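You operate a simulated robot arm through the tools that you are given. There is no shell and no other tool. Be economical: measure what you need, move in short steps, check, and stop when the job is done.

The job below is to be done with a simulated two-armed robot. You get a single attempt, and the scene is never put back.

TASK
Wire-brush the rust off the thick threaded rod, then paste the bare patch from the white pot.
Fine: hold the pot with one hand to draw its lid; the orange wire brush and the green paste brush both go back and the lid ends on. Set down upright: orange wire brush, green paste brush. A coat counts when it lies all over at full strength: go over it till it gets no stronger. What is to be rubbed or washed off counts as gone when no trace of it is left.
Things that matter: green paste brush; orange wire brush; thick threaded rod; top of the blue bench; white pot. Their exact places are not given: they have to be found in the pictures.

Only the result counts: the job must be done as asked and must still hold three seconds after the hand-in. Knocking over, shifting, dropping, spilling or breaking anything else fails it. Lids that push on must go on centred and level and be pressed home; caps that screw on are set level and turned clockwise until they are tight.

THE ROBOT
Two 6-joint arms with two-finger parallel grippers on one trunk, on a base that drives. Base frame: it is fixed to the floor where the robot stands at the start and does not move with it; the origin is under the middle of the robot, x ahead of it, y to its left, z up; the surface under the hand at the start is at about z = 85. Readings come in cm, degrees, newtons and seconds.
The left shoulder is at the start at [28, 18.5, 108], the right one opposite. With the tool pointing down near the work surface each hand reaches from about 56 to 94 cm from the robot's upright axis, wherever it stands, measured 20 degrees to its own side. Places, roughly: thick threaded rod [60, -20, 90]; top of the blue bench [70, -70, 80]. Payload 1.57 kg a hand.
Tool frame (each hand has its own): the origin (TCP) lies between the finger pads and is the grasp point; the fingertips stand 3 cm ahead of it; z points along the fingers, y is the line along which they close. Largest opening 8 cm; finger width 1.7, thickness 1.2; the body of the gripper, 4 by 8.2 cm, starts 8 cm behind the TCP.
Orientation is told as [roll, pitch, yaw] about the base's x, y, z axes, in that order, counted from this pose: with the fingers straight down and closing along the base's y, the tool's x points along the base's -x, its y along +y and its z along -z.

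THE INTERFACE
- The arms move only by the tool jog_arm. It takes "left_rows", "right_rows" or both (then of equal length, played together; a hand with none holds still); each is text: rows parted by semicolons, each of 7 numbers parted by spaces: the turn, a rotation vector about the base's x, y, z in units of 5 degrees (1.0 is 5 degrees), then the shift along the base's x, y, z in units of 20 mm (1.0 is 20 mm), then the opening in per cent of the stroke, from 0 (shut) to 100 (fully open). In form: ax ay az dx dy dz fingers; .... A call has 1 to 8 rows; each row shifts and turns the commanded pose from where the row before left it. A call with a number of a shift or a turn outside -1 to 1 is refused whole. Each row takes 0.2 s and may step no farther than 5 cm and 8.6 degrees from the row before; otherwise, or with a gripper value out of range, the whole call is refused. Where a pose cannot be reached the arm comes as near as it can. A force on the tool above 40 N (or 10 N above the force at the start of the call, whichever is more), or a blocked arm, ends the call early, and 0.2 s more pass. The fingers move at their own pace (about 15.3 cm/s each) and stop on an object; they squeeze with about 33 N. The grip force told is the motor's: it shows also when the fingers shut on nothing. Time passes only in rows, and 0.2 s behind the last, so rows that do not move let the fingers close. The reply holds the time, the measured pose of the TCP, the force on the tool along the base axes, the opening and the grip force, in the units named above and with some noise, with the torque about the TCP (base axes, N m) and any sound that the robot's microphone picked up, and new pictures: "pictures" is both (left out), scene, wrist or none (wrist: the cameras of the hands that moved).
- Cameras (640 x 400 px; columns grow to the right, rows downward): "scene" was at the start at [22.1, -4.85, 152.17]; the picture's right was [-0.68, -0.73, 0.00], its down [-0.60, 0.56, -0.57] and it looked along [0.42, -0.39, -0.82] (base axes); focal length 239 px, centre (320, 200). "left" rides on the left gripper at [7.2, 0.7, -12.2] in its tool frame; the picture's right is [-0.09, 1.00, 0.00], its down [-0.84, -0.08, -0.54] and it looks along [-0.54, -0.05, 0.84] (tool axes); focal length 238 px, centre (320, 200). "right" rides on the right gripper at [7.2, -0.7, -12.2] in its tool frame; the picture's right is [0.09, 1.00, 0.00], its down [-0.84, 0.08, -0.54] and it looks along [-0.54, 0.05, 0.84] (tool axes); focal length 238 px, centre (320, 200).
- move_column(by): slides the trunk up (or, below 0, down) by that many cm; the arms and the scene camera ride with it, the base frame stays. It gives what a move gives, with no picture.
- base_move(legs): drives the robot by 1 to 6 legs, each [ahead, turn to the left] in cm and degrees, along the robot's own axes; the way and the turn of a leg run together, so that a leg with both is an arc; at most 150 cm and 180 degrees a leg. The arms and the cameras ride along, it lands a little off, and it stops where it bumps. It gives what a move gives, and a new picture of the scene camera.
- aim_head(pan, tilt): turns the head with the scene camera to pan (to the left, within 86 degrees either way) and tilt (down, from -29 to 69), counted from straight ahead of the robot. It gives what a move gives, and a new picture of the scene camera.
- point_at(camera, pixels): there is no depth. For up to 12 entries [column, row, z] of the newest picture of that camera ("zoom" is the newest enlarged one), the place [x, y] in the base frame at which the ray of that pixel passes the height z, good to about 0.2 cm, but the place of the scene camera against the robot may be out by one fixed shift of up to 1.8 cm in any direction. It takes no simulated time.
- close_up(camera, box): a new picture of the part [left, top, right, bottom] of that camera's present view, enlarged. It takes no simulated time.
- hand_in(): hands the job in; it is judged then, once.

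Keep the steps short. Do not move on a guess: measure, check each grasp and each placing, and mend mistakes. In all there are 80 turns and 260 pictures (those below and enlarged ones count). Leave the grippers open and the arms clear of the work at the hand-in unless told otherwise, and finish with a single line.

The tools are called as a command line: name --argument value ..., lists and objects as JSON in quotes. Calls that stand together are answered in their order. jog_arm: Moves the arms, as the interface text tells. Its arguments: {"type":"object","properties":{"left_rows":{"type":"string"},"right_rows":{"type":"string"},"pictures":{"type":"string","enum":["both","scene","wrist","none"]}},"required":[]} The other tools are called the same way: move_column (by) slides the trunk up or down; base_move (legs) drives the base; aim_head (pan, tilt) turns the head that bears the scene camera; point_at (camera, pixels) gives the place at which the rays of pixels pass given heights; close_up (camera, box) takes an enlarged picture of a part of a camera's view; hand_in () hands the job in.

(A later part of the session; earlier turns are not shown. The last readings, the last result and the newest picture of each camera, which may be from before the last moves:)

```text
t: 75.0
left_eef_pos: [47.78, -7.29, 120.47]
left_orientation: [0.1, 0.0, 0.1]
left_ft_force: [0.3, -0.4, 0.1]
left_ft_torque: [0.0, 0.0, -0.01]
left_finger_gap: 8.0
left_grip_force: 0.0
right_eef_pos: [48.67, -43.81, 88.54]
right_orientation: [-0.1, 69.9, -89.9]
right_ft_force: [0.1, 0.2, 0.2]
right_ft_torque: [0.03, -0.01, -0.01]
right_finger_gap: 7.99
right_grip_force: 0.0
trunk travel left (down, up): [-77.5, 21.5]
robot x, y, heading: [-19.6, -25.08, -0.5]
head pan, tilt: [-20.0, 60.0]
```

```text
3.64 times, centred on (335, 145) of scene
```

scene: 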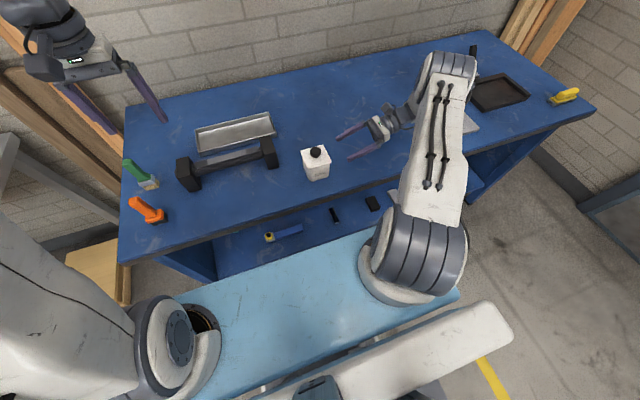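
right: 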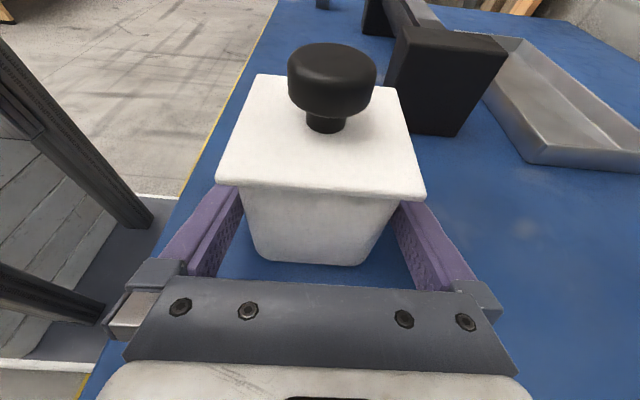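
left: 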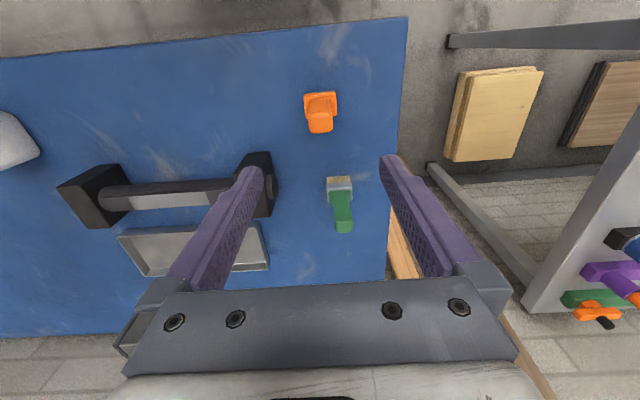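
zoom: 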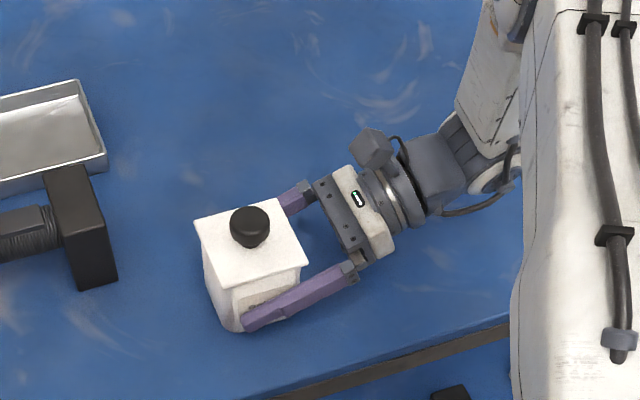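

Fingers straddle the body under the lid, no contact. Close.

jog_arm --right_rows "0 0 0 0 0 0 90;0 0 0 0 0 0 85;0 0 0 0 0 0 0;0 0 0 0 0 0 0" --pictures "none"

jog_arm --left_rows "0 0 0 0 -1 0 100;0 0 0 0 -1 0 100;0 0 0 0 -1 0 100;0 0 0 0 -1 0 100;0 0 0 0 -1 0 100;0 0 0 0 -1 0 100;0 0 0 0 -1 0 100;0 0 0 0 -1 0 100" --pictures "none"

jog_arm --left_rows "0 0 0 0 -1 0 100;0 0 0 0 -1 0 100;0 0 0 -1 -1 0 100;0 0 0 -1 -1 0 100;0 0 0 -1 -1 0 100;0 0 0 -1 -1 0 100;0 0 0 0 -1 -0.5 100;0 0 0 0 -1 -0.5 100" --pictures "both"

```text
t: 76.0
left_eef_pos: [47.78, -7.29, 120.5]
left_orientation: [0.0, 0.0, 0.1]
left_ft_force: [-1.2, -0.5, -0.7]
left_ft_torque: [-0.04, 0.0, -0.05]
left_finger_gap: 7.99
left_grip_force: 0.0
right_eef_pos: [48.84, -43.75, 88.53]
right_orientation: [-0.1, 70.0, -90.0]
right_ft_force: [-0.8, 0.0, 0.7]
right_ft_torque: [0.15, 0.15, 0.04]
right_finger_gap: 7.36
right_grip_force: 33.0
trunk travel left (down, up): [-77.5, 21.5]
robot x, y, heading: [-19.9, -24.86, -0.8]
head pan, tilt: [-20.0, 60.0]
```

```text
t: 77.8
left_eef_pos: [47.68, -23.18, 120.39]
left_orientation: [0.0, -0.1, 0.1]
left_ft_force: [-0.1, 0.3, 0.3]
left_ft_torque: [-0.01, 0.03, -0.01]
left_finger_gap: 7.99
left_grip_force: 0.1
right_eef_pos: [48.75, -43.9, 88.56]
right_orientation: [0.0, 70.0, -89.9]
right_ft_force: [0.8, -0.5, 0.1]
right_ft_torque: [0.07, 0.06, 0.03]
right_finger_gap: 7.38
right_grip_force: 32.7
trunk travel left (down, up): [-77.5, 21.5]
robot x, y, heading: [-19.8, -24.72, -1.0]
head pan, tilt: [-20.0, 60.0]
```

```text
t: 79.6
left_eef_pos: [39.89, -39.48, 118.23]
left_orientation: [0.1, -0.1, 0.1]
left_ft_force: [1.1, -0.3, 0.6]
left_ft_torque: [0.01, 0.02, 0.02]
left_finger_gap: 8.03
left_grip_force: 0.0
right_eef_pos: [48.77, -43.81, 88.55]
right_orientation: [0.0, 70.1, -89.9]
right_ft_force: [-0.3, -0.3, 0.0]
right_ft_torque: [0.02, 0.05, 0.04]
right_finger_gap: 7.35
right_grip_force: 32.9
trunk travel left (down, up): [-77.5, 21.5]
robot x, y, heading: [-19.86, -24.67, -0.9]
head pan, tilt: [-20.0, 60.0]
```

scene: 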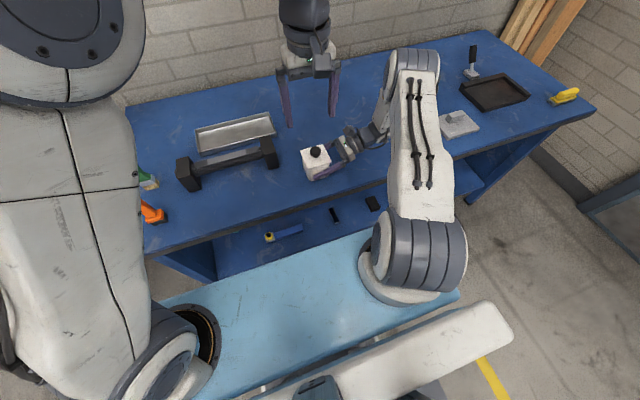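
left: 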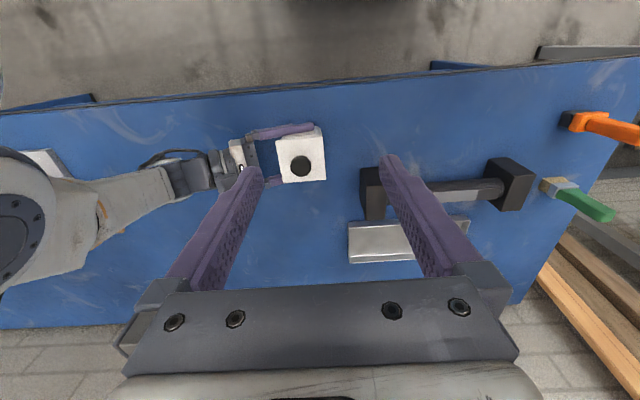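

Pot held (7.36 gap). Measure the knob and move the left hand above it.

point_at --camera "left" --pixels '[[301, 164, 95.3], [301, 167, 95.3], [276, 140, 92.7], [321, 133, 92.7], [326, 178, 92.7], [283, 182, 92.7]]'

jog_arm --left_rows "0 0 0 1 -0.5 -0.5 100;0 0 0 1 -0.5 -0.5 100;0 0 0 1 -0.5 -1 100;0 0 0 1 -0.4 -1 100;0 0 0 0.4 0 -1 100;0 0 0 0 0 -1 100;0 0 0 0 0 -1 100;0 0 0 0 0 0 100" --pictures "both"

close_up --camera "left" --box '[240, 60, 400, 220]'

close_up --camera "scene" --box '[260, 70, 390, 200]'

close_up --camera "right" --box '[180, 0, 460, 275]'

```text
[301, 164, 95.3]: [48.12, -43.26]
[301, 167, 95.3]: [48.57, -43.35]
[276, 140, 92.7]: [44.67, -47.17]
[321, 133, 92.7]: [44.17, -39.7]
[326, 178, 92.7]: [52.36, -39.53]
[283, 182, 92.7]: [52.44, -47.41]
```

```text
t: 81.4
left_eef_pos: [48.66, -43.17, 106.43]
left_orientation: [0.1, 0.1, 0.0]
left_ft_force: [0.1, 0.1, 0.1]
left_ft_torque: [0.0, -0.01, 0.03]
left_finger_gap: 8.01
left_grip_force: 0.1
right_eef_pos: [48.79, -43.76, 88.67]
right_orientation: [0.1, 70.0, -90.0]
right_ft_force: [0.2, 0.4, 0.9]
right_ft_torque: [0.06, 0.08, 0.01]
right_finger_gap: 7.41
right_grip_force: 33.2
trunk travel left (down, up): [-77.5, 21.5]
robot x, y, heading: [-19.77, -24.65, -0.8]
head pan, tilt: [-20.0, 60.0]
```

scene: 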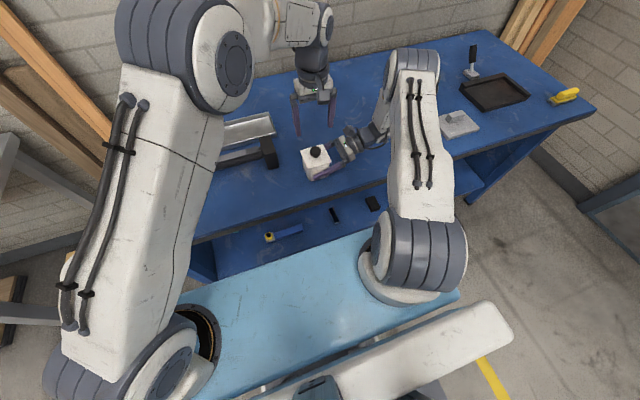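
left: 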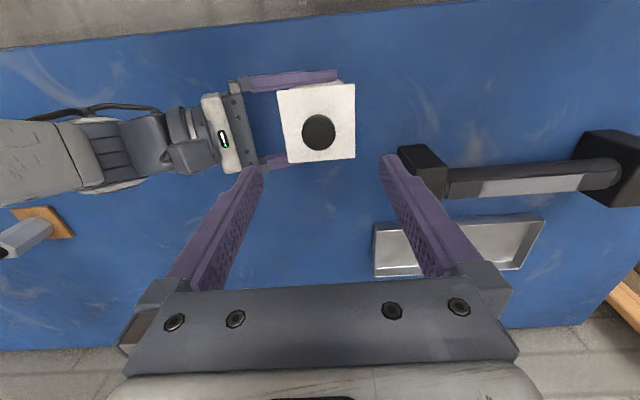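

```text
2.50 times, centred on (320, 140) of left
```

zoom: 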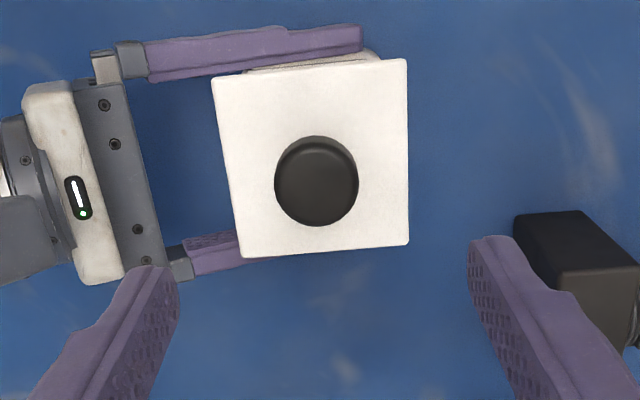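

```text
3.08 times, centred on (325, 135) of scene
```

zoom: 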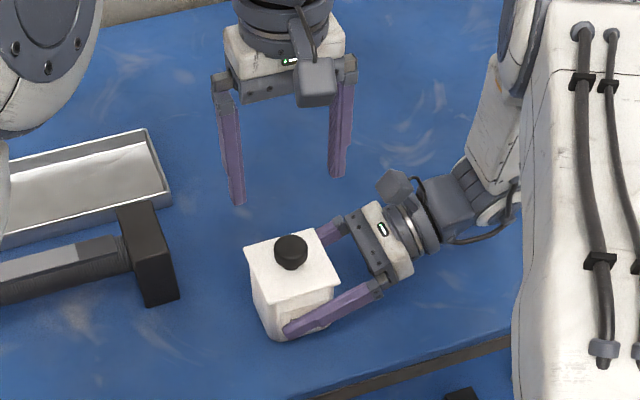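

```text
1.45 times, centred on (320, 138) of right
```

zoom: 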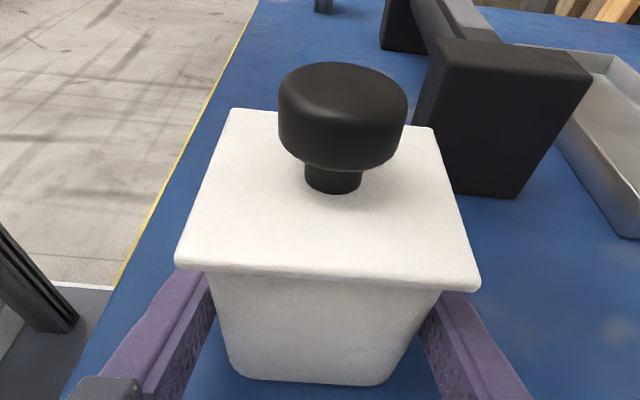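

point_at --camera "left" --pixels '[[318.4, 131.5, 96], [318.4, 131.5, 95.3], [326, 100, 92.7]]'

jog_arm --left_rows "0 0 0 0 0 -1 60;0 0 0 0 0 -1 60;0 0 0 0 0 -1 60;0 0 0 0 0 -1 60;0 0 0 0 0 -0.7 60;0 0 0 0 0 0 60" --pictures "wrist"

close_up --camera "right" --box '[180, 0, 460, 275]'

```text
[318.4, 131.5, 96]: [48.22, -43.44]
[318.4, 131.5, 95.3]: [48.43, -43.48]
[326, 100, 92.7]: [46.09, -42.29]
```

```text
t: 82.8
left_eef_pos: [48.47, -43.25, 97.14]
left_orientation: [0.0, 0.0, 0.1]
left_ft_force: [0.4, 1.2, 0.5]
left_ft_torque: [-0.01, 0.02, -0.02]
left_finger_gap: 4.82
left_grip_force: 0.1
right_eef_pos: [48.69, -43.86, 88.53]
right_orientation: [0.0, 70.0, -90.0]
right_ft_force: [-0.3, -0.5, 0.3]
right_ft_torque: [0.06, 0.06, -0.01]
right_finger_gap: 7.35
right_grip_force: 32.6
trunk travel left (down, up): [-77.5, 21.5]
robot x, y, heading: [-19.69, -24.91, -0.5]
head pan, tilt: [-20.0, 60.0]
```

left: 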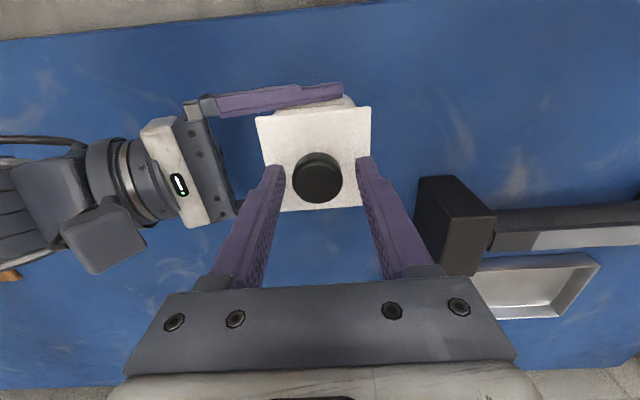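

```text
1.45 times, centred on (320, 138) of right
```

zoom: 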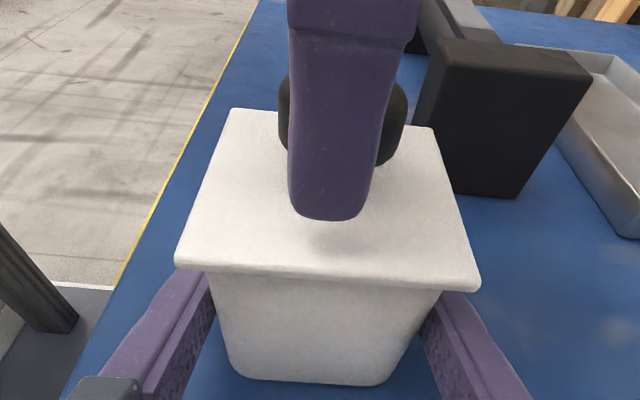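

Slight x correction (+0.2) and lower 1 cm so the tips are just above the lid plate, then close on the knob.

jog_arm --left_rows "0 0 0 0.1 -0.03 -0.25 60;0 0 0 0 0 -0.25 60;0 0 0 0 0 0 60;0 0 0 0 0 0 0;0 0 0 0 0 0 0;0 0 0 0 0 0 0" --pictures "wrist"

close_up --camera "right" --box '[180, 0, 460, 275]'

```text
t: 84.2
left_eef_pos: [48.74, -43.21, 96.09]
left_orientation: [-0.1, 0.0, 0.1]
left_ft_force: [0.2, -0.3, -0.5]
left_ft_torque: [0.02, 0.0, 0.0]
left_finger_gap: 3.23
left_grip_force: 32.7
right_eef_pos: [48.68, -43.8, 88.48]
right_orientation: [-0.1, 70.0, -90.0]
right_ft_force: [-0.1, 0.8, 0.4]
right_ft_torque: [0.1, 0.02, -0.01]
right_finger_gap: 7.35
right_grip_force: 33.0
trunk travel left (down, up): [-77.5, 21.5]
robot x, y, heading: [-19.61, -24.79, -0.5]
head pan, tilt: [-20.0, 60.0]
heard: snap
```

left: 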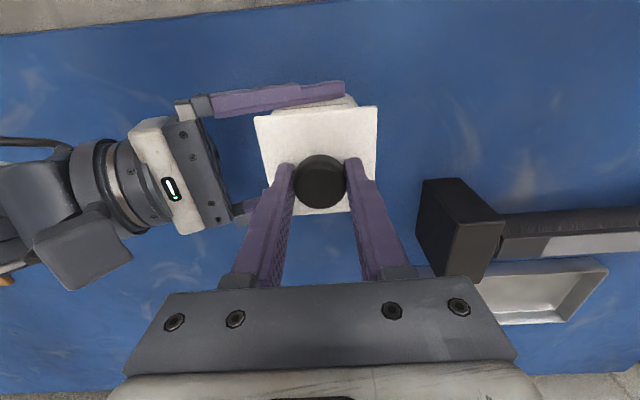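

```text
1.45 times, centred on (320, 138) of right
```

zoom: 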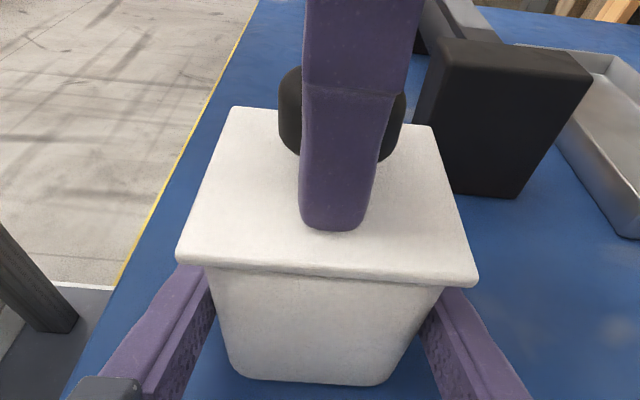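

Knob gripped; a snap was heard (lid unlatched). Draw it up gently.

jog_arm --left_rows "0 0 0 0 0 0.1 0;0 0 0 0 0 0.2 0;0 0 0 0 0 0.3 0;0 0 0 0 0 0.5 0;0 0 0 0 0 0.7 0;0 0 0 0 0 0 0" --pictures "both"

close_up --camera "right" --box '[180, 0, 460, 275]'

```text
t: 85.6
left_eef_pos: [48.86, -43.16, 99.64]
left_orientation: [0.0, 0.0, 0.1]
left_ft_force: [-0.3, 0.6, -1.0]
left_ft_torque: [0.0, 0.01, 0.02]
left_finger_gap: 3.25
left_grip_force: 33.1
right_eef_pos: [48.63, -43.73, 88.62]
right_orientation: [0.0, 70.0, -89.9]
right_ft_force: [-0.7, 0.7, 0.5]
right_ft_torque: [0.11, 0.08, 0.04]
right_finger_gap: 7.37
right_grip_force: 32.8
trunk travel left (down, up): [-77.5, 21.5]
robot x, y, heading: [-19.81, -25.11, -0.6]
head pan, tilt: [-20.0, 60.0]
```

scene: 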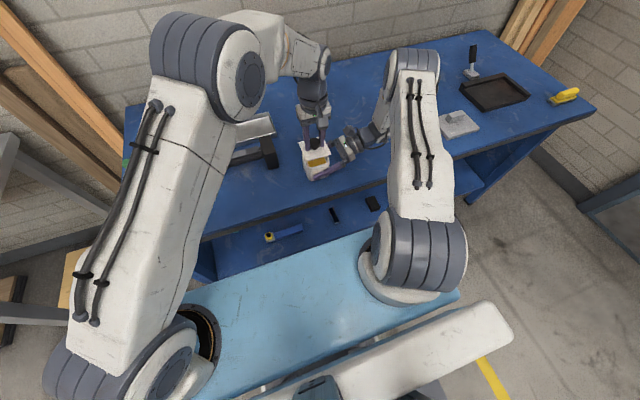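
left: 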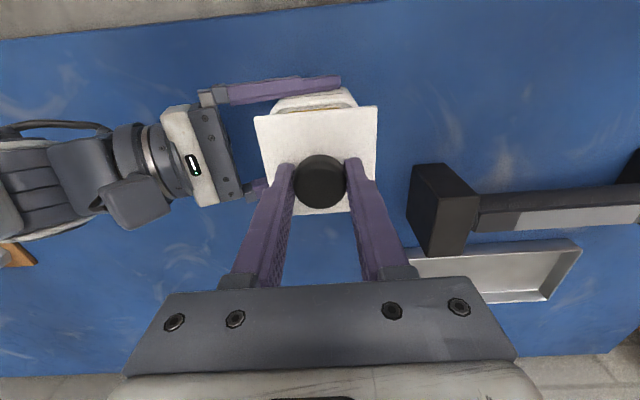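

```text
1.45 times, centred on (320, 138) of right
```

zoom: 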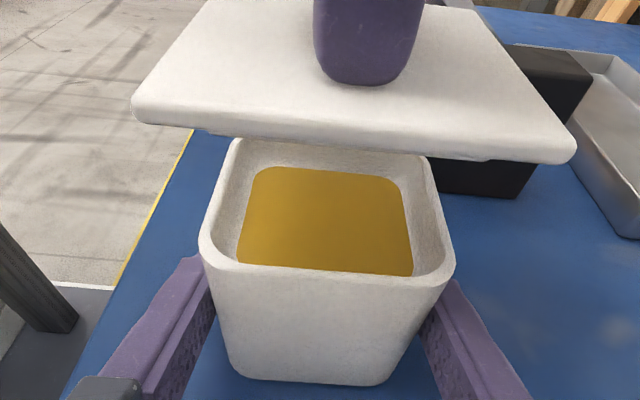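

Lid is off cleanly and level; amber paste visible. Set the lid on the bench at about (46.3,-22).

jog_arm --left_rows "0 0 0 0 0 1 0;0 0 0 0 0 1 0;0 0 0 0 0 1 0;0 0 0 0 1 0 0;0 0 0 0 1 0 0;0 0 0 0 1 0 0;0 0 0 0 1 0 0;0 0 0 0 1 0 0" --pictures "none"

jog_arm --left_rows "0 0 0 -0.4 1 0 0;0 0 0 -0.4 1 0 0;0 0 0 -0.4 1 0 0;0 0 0 0 1 0 0;0 0 0 0 1 -0.5 0;0 0 0 0 0.6 -1 0;0 0 0 0 0 -1 0;0 0 0 0 0 -1 0" --pictures "both"

close_up --camera "scene" --box '[170, 100, 350, 220]'

```text
t: 87.4
left_eef_pos: [48.74, -33.19, 105.54]
left_orientation: [0.0, -0.1, 0.0]
left_ft_force: [1.1, 0.5, -1.0]
left_ft_torque: [-0.02, 0.01, 0.01]
left_finger_gap: 3.24
left_grip_force: 33.3
right_eef_pos: [48.69, -43.8, 88.58]
right_orientation: [0.0, 70.0, -90.0]
right_ft_force: [0.7, 0.7, 0.1]
right_ft_torque: [0.1, 0.08, -0.04]
right_finger_gap: 7.39
right_grip_force: 32.9
trunk travel left (down, up): [-77.5, 21.5]
robot x, y, heading: [-19.72, -24.51, -0.9]
head pan, tilt: [-20.0, 60.0]
```

```text
t: 89.2
left_eef_pos: [46.39, -22.04, 98.4]
left_orientation: [0.0, 0.1, 0.1]
left_ft_force: [0.4, 0.3, -1.5]
left_ft_torque: [-0.02, 0.03, -0.01]
left_finger_gap: 3.22
left_grip_force: 33.4
right_eef_pos: [48.8, -43.75, 88.61]
right_orientation: [0.1, 70.0, -89.9]
right_ft_force: [-0.1, -0.7, -0.1]
right_ft_torque: [0.07, 0.06, 0.01]
right_finger_gap: 7.39
right_grip_force: 33.1
trunk travel left (down, up): [-77.5, 21.5]
robot x, y, heading: [-19.71, -24.87, -0.7]
head pan, tilt: [-20.0, 60.0]
```

scene: 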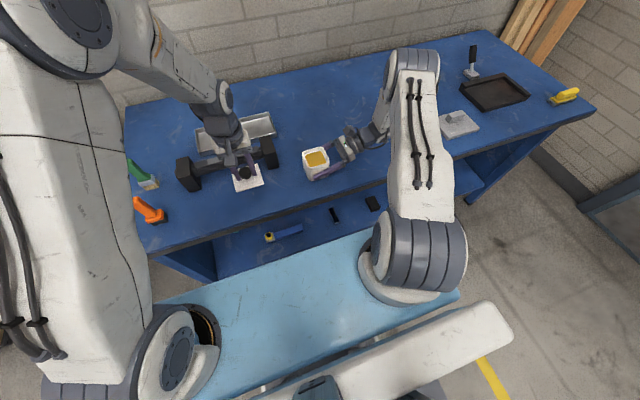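
left: 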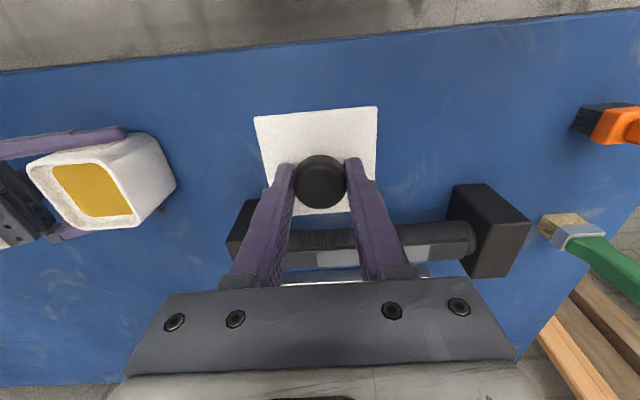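

```text
3.33 times, centred on (260, 160) of scene
```

zoom: 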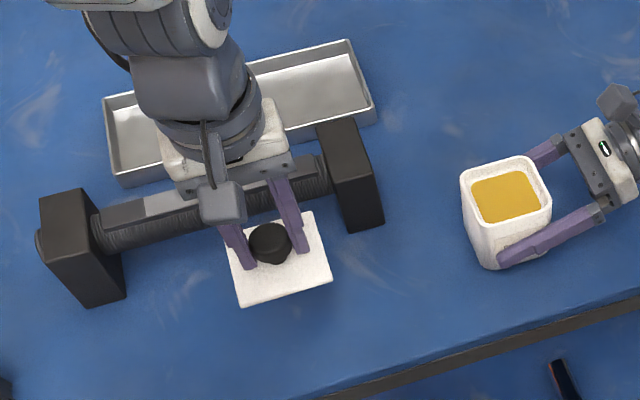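

Clear space beneath. Lower slowly to the bench.

jog_arm --left_rows "0 0 0 0 0 -1 0;0 0 0 0 0 -1 0;0 0 0 0 0 -1 0;0 0 0 0 0 -0.6 0;0 0 0 0 0 0 0;0 0 0 0 0 -0.15 0;0 0 0 0 0 0 0" --pictures "none"

jog_arm --left_rows "0 0 0 0 0 -0.1 0;0 0 0 0 0 -0.1 0;0 0 0 0 0 0 0" --pictures "wrist"

```text
t: 90.8
left_eef_pos: [46.28, -21.92, 91.02]
left_orientation: [0.0, 0.1, 0.1]
left_ft_force: [0.2, 0.6, 0.3]
left_ft_torque: [-0.03, 0.01, -0.04]
left_finger_gap: 3.21
left_grip_force: 33.1
right_eef_pos: [48.71, -43.72, 88.58]
right_orientation: [0.0, 70.0, -89.9]
right_ft_force: [-0.4, -0.3, -0.3]
right_ft_torque: [0.06, 0.05, 0.05]
right_finger_gap: 7.39
right_grip_force: 33.1
trunk travel left (down, up): [-77.5, 21.5]
robot x, y, heading: [-19.58, -24.73, -0.7]
head pan, tilt: [-20.0, 60.0]
```

```text
t: 91.6
left_eef_pos: [46.22, -22.05, 90.81]
left_orientation: [-0.1, -0.1, 0.1]
left_ft_force: [-0.3, -1.1, -0.4]
left_ft_torque: [-0.01, 0.0, -0.02]
left_finger_gap: 3.21
left_grip_force: 33.3
right_eef_pos: [48.79, -43.88, 88.49]
right_orientation: [0.0, 70.0, -89.9]
right_ft_force: [0.2, 0.4, -0.5]
right_ft_torque: [0.07, 0.07, 0.03]
right_finger_gap: 7.39
right_grip_force: 33.2
trunk travel left (down, up): [-77.5, 21.5]
robot x, y, heading: [-20.18, -25.0, -0.7]
head pan, tilt: [-20.0, 60.0]
```

left: 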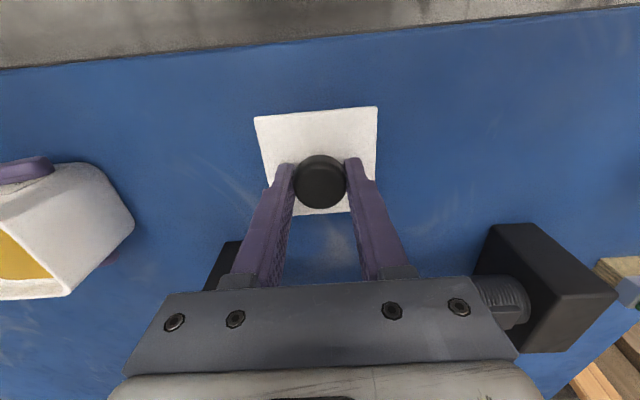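

jog_arm --left_rows "0 0 0 0 0 -0.12 0;0 0 0 0 0 -0.12 0;0 0 0 0 0 0 0" --pictures "none"

jog_arm --left_rows "0 0 0 0 0 -0.12 0;0 0 0 0 0 -0.12 0;0 0 0 0 0 0 0" --pictures "none"

jog_arm --left_rows "0 0 0 0 0 -0.1 0;0 0 0 0 0 0 0" --pictures "none"

```text
t: 92.4
left_eef_pos: [46.33, -22.08, 90.33]
left_orientation: [0.0, 0.1, 0.1]
left_ft_force: [0.2, 0.6, -0.8]
left_ft_torque: [-0.01, 0.0, -0.01]
left_finger_gap: 3.24
left_grip_force: 32.9
right_eef_pos: [48.71, -43.79, 88.5]
right_orientation: [0.1, 70.1, -90.1]
right_ft_force: [0.6, -0.1, -0.5]
right_ft_torque: [0.06, 0.06, 0.01]
right_finger_gap: 7.34
right_grip_force: 32.9
trunk travel left (down, up): [-77.5, 21.5]
robot x, y, heading: [-19.84, -24.86, -0.7]
head pan, tilt: [-20.0, 60.0]
```

```text
t: 93.2
left_eef_pos: [46.3, -21.95, 89.85]
left_orientation: [0.0, 0.0, 0.1]
left_ft_force: [0.8, -0.1, -0.7]
left_ft_torque: [0.01, -0.02, 0.01]
left_finger_gap: 3.21
left_grip_force: 33.1
right_eef_pos: [48.74, -43.71, 88.47]
right_orientation: [0.0, 70.0, -90.0]
right_ft_force: [-0.3, -0.5, 0.3]
right_ft_torque: [0.05, 0.05, -0.05]
right_finger_gap: 7.39
right_grip_force: 33.0
trunk travel left (down, up): [-77.5, 21.5]
robot x, y, heading: [-19.78, -24.96, -0.7]
head pan, tilt: [-20.0, 60.0]
```

```text
t: 93.8
left_eef_pos: [46.41, -21.87, 89.63]
left_orientation: [0.0, 0.0, 0.1]
left_ft_force: [-0.7, 0.2, 0.7]
left_ft_torque: [-0.02, 0.02, 0.02]
left_finger_gap: 3.2
left_grip_force: 32.8
right_eef_pos: [48.76, -43.68, 88.53]
right_orientation: [0.1, 69.9, -90.1]
right_ft_force: [-0.4, -0.4, 0.4]
right_ft_torque: [0.11, 0.05, -0.01]
right_finger_gap: 7.38
right_grip_force: 32.9
trunk travel left (down, up): [-77.5, 21.5]
robot x, y, heading: [-19.91, -24.79, -0.6]
head pan, tilt: [-20.0, 60.0]
```

jog_arm --left_rows "0 0 0 0 0 -0.08 0;0 0 0 0 0 0 0" --pictures "none"

jog_arm --left_rows "0 0 0 0 0 -0.08 0;0 0 0 0 0 0 0" --pictures "none"

jog_arm --left_rows "0 0 0 0 0 -0.06 0;0 0 0 0 0 0 0" --pictures "wrist"

close_up --camera "scene" --box '[210, 130, 290, 200]'

```text
t: 94.4
left_eef_pos: [46.4, -21.9, 89.38]
left_orientation: [0.0, 0.0, 0.1]
left_ft_force: [0.8, -0.3, -0.2]
left_ft_torque: [0.0, 0.04, 0.0]
left_finger_gap: 3.22
left_grip_force: 32.7
right_eef_pos: [48.68, -43.77, 88.57]
right_orientation: [0.0, 70.0, -89.9]
right_ft_force: [0.0, -0.2, 0.6]
right_ft_torque: [0.07, 0.05, 0.0]
right_finger_gap: 7.38
right_grip_force: 32.9
trunk travel left (down, up): [-77.5, 21.5]
robot x, y, heading: [-19.53, -24.69, -0.6]
head pan, tilt: [-20.0, 60.0]
```

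```text
t: 95.0
left_eef_pos: [46.46, -21.97, 89.21]
left_orientation: [-0.1, 0.0, 0.1]
left_ft_force: [0.1, -0.1, -0.4]
left_ft_torque: [0.02, 0.0, 0.01]
left_finger_gap: 3.22
left_grip_force: 33.2
right_eef_pos: [48.8, -43.78, 88.59]
right_orientation: [0.0, 70.0, -90.0]
right_ft_force: [0.0, 0.0, 0.3]
right_ft_torque: [0.06, 0.06, 0.01]
right_finger_gap: 7.38
right_grip_force: 32.9
trunk travel left (down, up): [-77.5, 21.5]
robot x, y, heading: [-19.71, -24.63, -0.8]
head pan, tilt: [-20.0, 60.0]
```

```text
t: 95.6
left_eef_pos: [46.53, -21.87, 89.13]
left_orientation: [0.0, 0.1, 0.1]
left_ft_force: [0.1, 0.6, -0.1]
left_ft_torque: [-0.01, 0.03, 0.03]
left_finger_gap: 3.23
left_grip_force: 32.6
right_eef_pos: [48.78, -43.83, 88.6]
right_orientation: [0.1, 70.0, -89.9]
right_ft_force: [0.0, 0.9, 0.2]
right_ft_torque: [0.05, 0.04, 0.02]
right_finger_gap: 7.38
right_grip_force: 32.7
trunk travel left (down, up): [-77.5, 21.5]
robot x, y, heading: [-19.75, -24.93, -0.6]
head pan, tilt: [-20.0, 60.0]
```

left: 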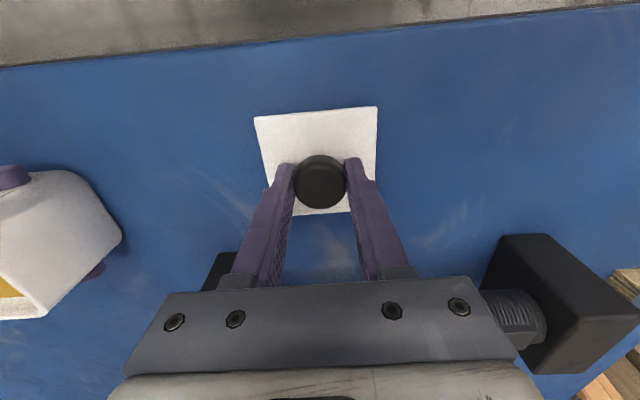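

```text
5.71 times, centred on (250, 165) of scene
```

zoom: 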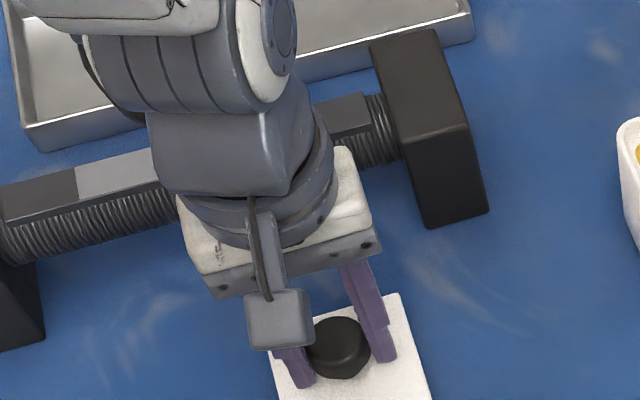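

jog_arm --left_rows "0 0 0 0 0 -0.06 0;0 0 0 0 0 0 0" --pictures "none"

jog_arm --left_rows "0 0 0 0 0 -0.06 0;0 0 0 0 0 0 0" --pictures "none"

jog_arm --left_rows "0 0 0 0 0 -0.06 0;0 0 0 0 0 0 0" --pictures "none"

```text
t: 96.2
left_eef_pos: [46.47, -21.94, 89.12]
left_orientation: [0.0, 0.0, 0.1]
left_ft_force: [-2.5, 0.4, 17.0]
left_ft_torque: [0.06, 0.19, 0.0]
left_finger_gap: 3.2
left_grip_force: 33.1
right_eef_pos: [48.75, -43.76, 88.66]
right_orientation: [0.2, 70.0, -89.9]
right_ft_force: [-0.5, -0.6, -0.1]
right_ft_torque: [0.0, -0.02, 0.0]
right_finger_gap: 7.36
right_grip_force: 33.0
trunk travel left (down, up): [-77.5, 21.5]
robot x, y, heading: [-19.97, -24.54, -0.8]
head pan, tilt: [-20.0, 60.0]
```

```text
t: 96.8
left_eef_pos: [46.36, -21.86, 89.09]
left_orientation: [-0.1, -0.2, 0.1]
left_ft_force: [-1.8, 3.9, 31.0]
left_ft_torque: [0.15, 0.19, 0.04]
left_finger_gap: 3.21
left_grip_force: 33.4
right_eef_pos: [48.71, -43.85, 88.52]
right_orientation: [0.3, 69.9, -89.8]
right_ft_force: [1.0, -0.7, 0.0]
right_ft_torque: [-0.03, -0.01, 0.02]
right_finger_gap: 7.39
right_grip_force: 33.2
trunk travel left (down, up): [-77.5, 21.5]
robot x, y, heading: [-19.97, -25.03, -0.4]
head pan, tilt: [-20.0, 60.0]
```

```text
t: 97.3
left_eef_pos: [46.47, -21.78, 89.05]
left_orientation: [-0.1, -0.3, 0.2]
left_ft_force: [-5.8, 0.2, 20.0]
left_ft_torque: [0.07, 0.5, -0.04]
left_finger_gap: 3.2
left_grip_force: 32.6
right_eef_pos: [48.68, -43.69, 88.5]
right_orientation: [0.2, 70.1, -89.8]
right_ft_force: [-0.2, -0.2, 0.2]
right_ft_torque: [-0.02, -0.03, 0.0]
right_finger_gap: 7.39
right_grip_force: 32.8
trunk travel left (down, up): [-77.5, 21.5]
robot x, y, heading: [-19.77, -24.86, -0.7]
head pan, tilt: [-20.0, 60.0]
stopped in row 2 (left hand): the force on the tool passed its limit at 42 N (the readings are from after the stop); the commanded pose is now the measured one
```

On the bench. Release and go up toward the green brush.

jog_arm --left_rows "0 0 0 0 0 0 30;0 0 0 0 0 0 60;0 0 0 0 0 0 60;0 0 0 0 0 1 60;0 0 0 0 0 1 60;0 0 0 0 0 1 60;0 0 0 0 0 1 60;0 0 0 0 0 1 60" --pictures "wrist"

jog_arm --left_rows "0 0 0 0 0 1 100;0 0 0 0 0 1 100;0 0 0 0 0 1 100;0 0 0 0 0 1 100;0 0 0 0 1 1 100;0 0 0 0 1 1 100;0 0 0 0 1 0 100;0 0 0 0 1 0 100" --pictures "none"

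jog_arm --left_rows "0 0 0 0 1 0 100;0 0 0 0 1 0 100;0 0 0 0 1 0 100;0 0 0 0 1 0 100;0 0 0 0.5 1 0 100;0 0 0 0.5 1 0 100;0 0 0 1 1 0 100;0 0 0 1 1 0 100" --pictures "none"

jog_arm --left_rows "0 0 0 1 1 0 100;0 0 0 0.5 1 0 100;0 0 0 0 1 0 100;0 0 0 0 0.5 0 100;0 0 0 0 0 0 100" --pictures "both"

close_up --camera "left" --box '[260, 100, 400, 200]'

```text
t: 99.1
left_eef_pos: [46.52, -21.84, 98.98]
left_orientation: [0.0, -0.2, 0.1]
left_ft_force: [0.1, -0.1, 0.7]
left_ft_torque: [0.02, 0.02, -0.01]
left_finger_gap: 4.79
left_grip_force: 0.1
right_eef_pos: [48.78, -43.69, 88.51]
right_orientation: [0.0, 70.0, -89.9]
right_ft_force: [-1.1, 0.3, 1.8]
right_ft_torque: [-0.15, -0.01, -0.06]
right_finger_gap: 7.36
right_grip_force: 32.7
trunk travel left (down, up): [-77.5, 21.5]
robot x, y, heading: [-19.67, -24.54, -0.8]
head pan, tilt: [-20.0, 60.0]
```

left: 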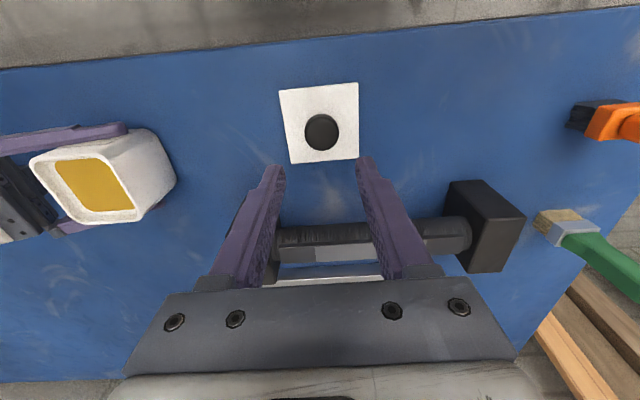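

```text
t: 100.9
left_eef_pos: [46.52, -13.98, 111.0]
left_orientation: [-0.1, -0.2, 0.1]
left_ft_force: [-0.3, 0.3, -0.4]
left_ft_torque: [-0.01, -0.06, 0.01]
left_finger_gap: 7.97
left_grip_force: 0.1
right_eef_pos: [48.8, -43.8, 88.61]
right_orientation: [0.0, 70.0, -89.8]
right_ft_force: [-0.7, 0.6, 0.1]
right_ft_torque: [0.11, 0.06, -0.01]
right_finger_gap: 7.37
right_grip_force: 32.7
trunk travel left (down, up): [-77.5, 21.5]
robot x, y, heading: [-19.63, -25.09, -0.7]
head pan, tilt: [-20.0, 60.0]
```

```text
t: 102.7
left_eef_pos: [52.45, 2.2, 110.78]
left_orientation: [-0.2, -0.3, 0.1]
left_ft_force: [-0.6, 0.2, -0.2]
left_ft_torque: [0.0, 0.01, 0.0]
left_finger_gap: 8.01
left_grip_force: 0.1
right_eef_pos: [48.77, -43.77, 88.56]
right_orientation: [0.1, 69.9, -89.9]
right_ft_force: [-0.5, 0.6, 0.1]
right_ft_torque: [0.09, 0.02, -0.03]
right_finger_gap: 7.37
right_grip_force: 33.2
trunk travel left (down, up): [-77.5, 21.5]
robot x, y, heading: [-19.94, -24.72, -0.6]
head pan, tilt: [-20.0, 60.0]
```

```text
t: 103.9
left_eef_pos: [55.63, 9.15, 110.95]
left_orientation: [-0.1, -0.2, 0.1]
left_ft_force: [0.3, 0.2, -0.3]
left_ft_torque: [0.02, 0.04, 0.01]
left_finger_gap: 7.99
left_grip_force: 0.1
right_eef_pos: [48.72, -43.72, 88.47]
right_orientation: [-0.1, 70.0, -89.8]
right_ft_force: [0.3, 0.2, 0.2]
right_ft_torque: [0.07, 0.04, -0.01]
right_finger_gap: 7.39
right_grip_force: 33.1
trunk travel left (down, up): [-77.5, 21.5]
robot x, y, heading: [-19.87, -24.93, -0.8]
head pan, tilt: [-20.0, 60.0]
```

scene: 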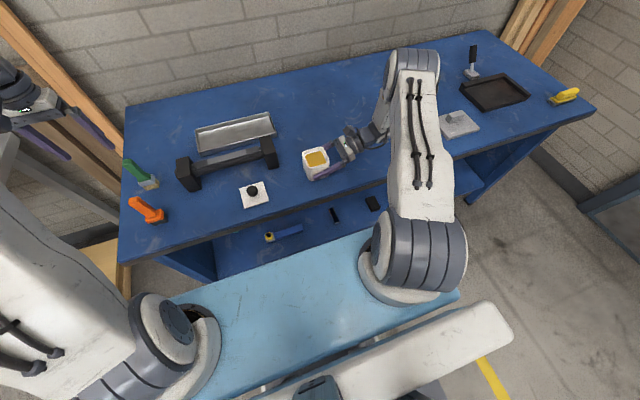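
left: 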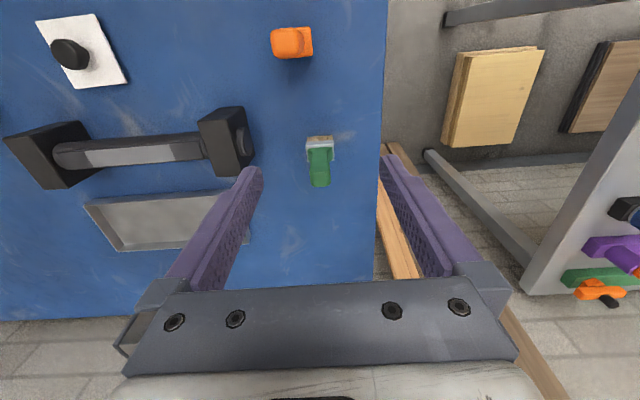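

```text
4.00 times, centred on (330, 150) of left
```

zoom: 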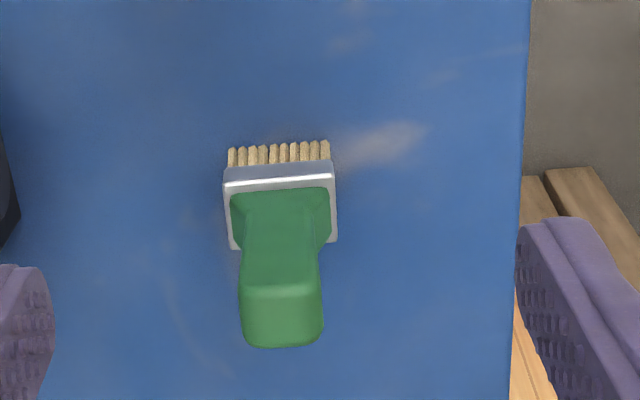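

point_at --camera "left" --pixels '[[307.5, 137.5, 85], [331.8, 135.8, 85], [306, 145, 88], [334, 144.5, 88], [308, 162, 88], [334, 160.5, 88], [320.5, 179.5, 96], [320.5, 179.5, 98], [311, 173, 96], [331, 172, 96], [320, 186.5, 96]]'

close_up --camera "right" --box '[180, 0, 460, 275]'

```text
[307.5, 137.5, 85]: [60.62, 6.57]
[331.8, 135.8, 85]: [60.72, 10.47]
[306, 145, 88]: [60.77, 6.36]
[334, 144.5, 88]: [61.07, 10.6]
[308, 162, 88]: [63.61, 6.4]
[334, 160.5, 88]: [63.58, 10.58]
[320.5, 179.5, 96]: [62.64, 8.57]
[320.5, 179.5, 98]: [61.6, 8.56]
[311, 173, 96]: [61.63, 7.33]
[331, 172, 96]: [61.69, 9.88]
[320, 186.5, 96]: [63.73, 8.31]
```

```text
1.45 times, centred on (320, 138) of right
```

zoom: 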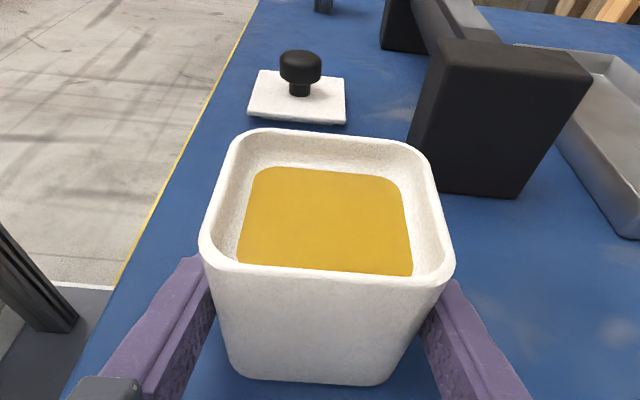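

Green brush handle at (62.3, 8.5). Move over it, opening 70 %.

jog_arm --left_rows "0 0 0 1 -0.33 0 70;0 0 0 1 0 0 70;0 0 0 1 0 0 70;0 0 0 0.35 0 -1 70;0 0 0 0 0 -1 70;0 0 0 0 0 -1 70;0 0 0 0 0 -1 70;0 0 0 0 0 0 70" --pictures "both"

close_up --camera "scene" --box '[60, 60, 200, 240]'

```text
t: 105.7
left_eef_pos: [62.38, 8.27, 102.83]
left_orientation: [-0.1, -0.1, 0.1]
left_ft_force: [0.2, -0.1, -0.3]
left_ft_torque: [0.01, -0.01, 0.04]
left_finger_gap: 5.64
left_grip_force: 0.0
right_eef_pos: [48.77, -43.8, 88.43]
right_orientation: [0.1, 70.0, -89.9]
right_ft_force: [-0.4, 0.7, 0.4]
right_ft_torque: [0.16, 0.07, 0.02]
right_finger_gap: 7.38
right_grip_force: 33.2
trunk travel left (down, up): [-77.5, 21.5]
robot x, y, heading: [-19.82, -24.59, -0.6]
head pan, tilt: [-20.0, 60.0]
```

scene: 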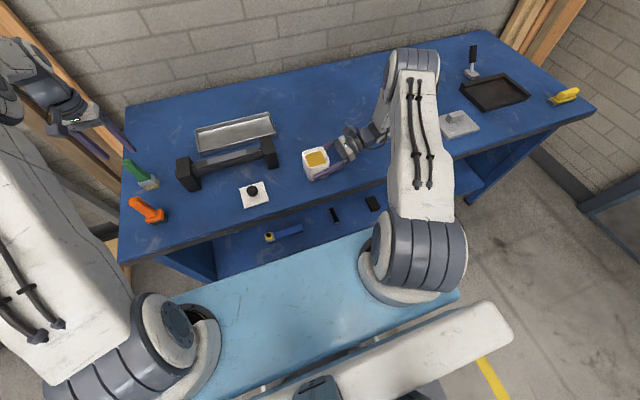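
left: 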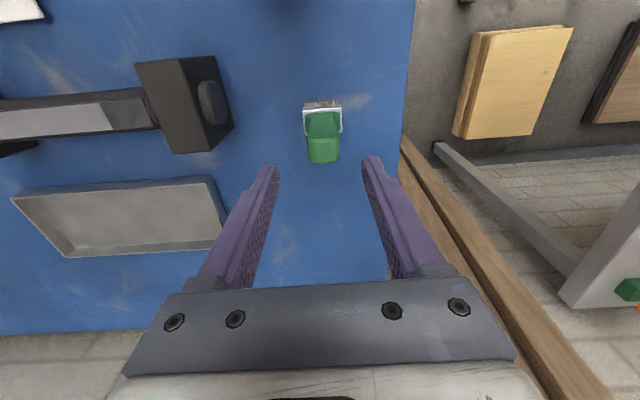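

```text
2.22 times, centred on (130, 150) of scene
```

zoom: 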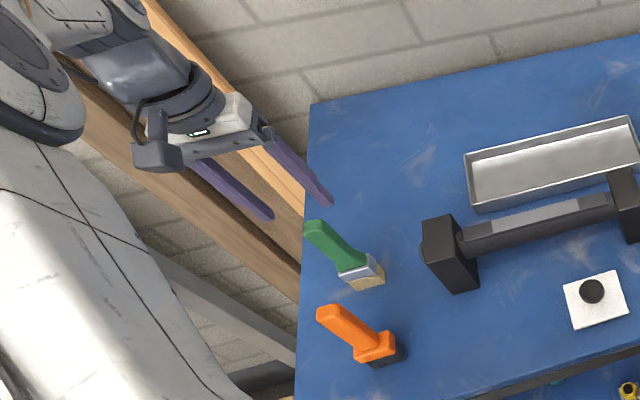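

jog_arm --left_rows "0 0 0 0 0.1 -1 70;0 0 0 0 0 -1 70;0 0 0 0 0 -1 70;0 0 0 0 0 -1 70;0 0 0 0 0 -0.7 70;0 0 0 0 0 0 0;0 0 0 0 0 0 0;0 0 0 0 0 0 0" --pictures "both"

close_up --camera "scene" --box '[60, 60, 200, 240]'

```text
t: 107.5
left_eef_pos: [62.25, 8.76, 93.42]
left_orientation: [-0.1, -0.2, 0.1]
left_ft_force: [-0.1, -0.6, -1.2]
left_ft_torque: [0.03, 0.03, 0.0]
left_finger_gap: 2.58
left_grip_force: 33.1
right_eef_pos: [48.7, -43.68, 88.62]
right_orientation: [0.0, 70.0, -89.9]
right_ft_force: [0.2, 0.0, -0.3]
right_ft_torque: [0.08, 0.05, 0.03]
right_finger_gap: 7.39
right_grip_force: 33.0
trunk travel left (down, up): [-77.5, 21.5]
robot x, y, heading: [-20.14, -24.79, -0.7]
head pan, tilt: [-20.0, 60.0]
```

scene: 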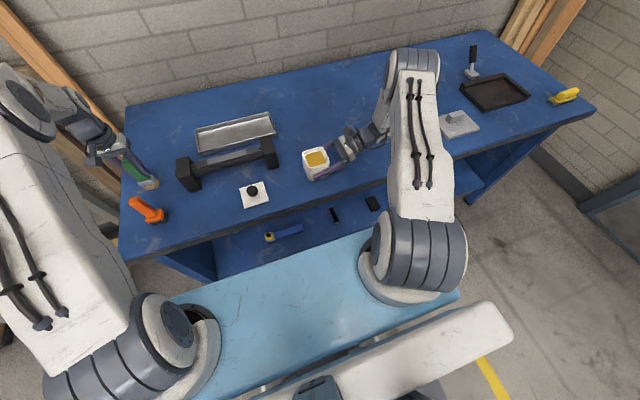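
left: 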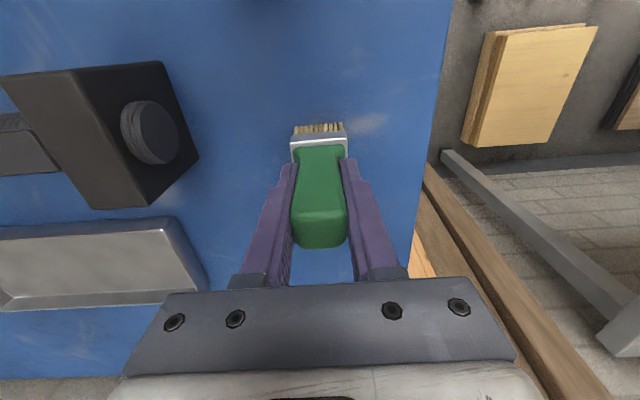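

```text
2.22 times, centred on (130, 150) of scene
```

zoom: 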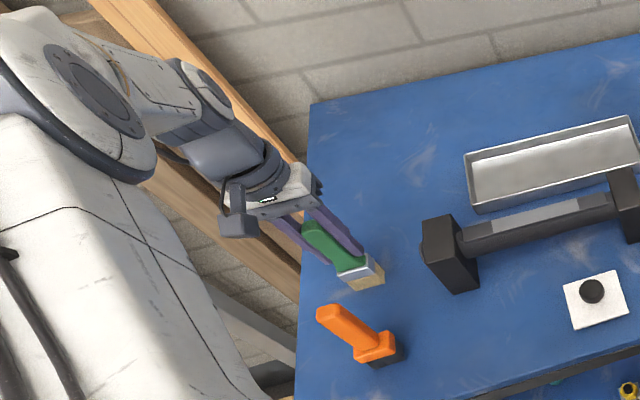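

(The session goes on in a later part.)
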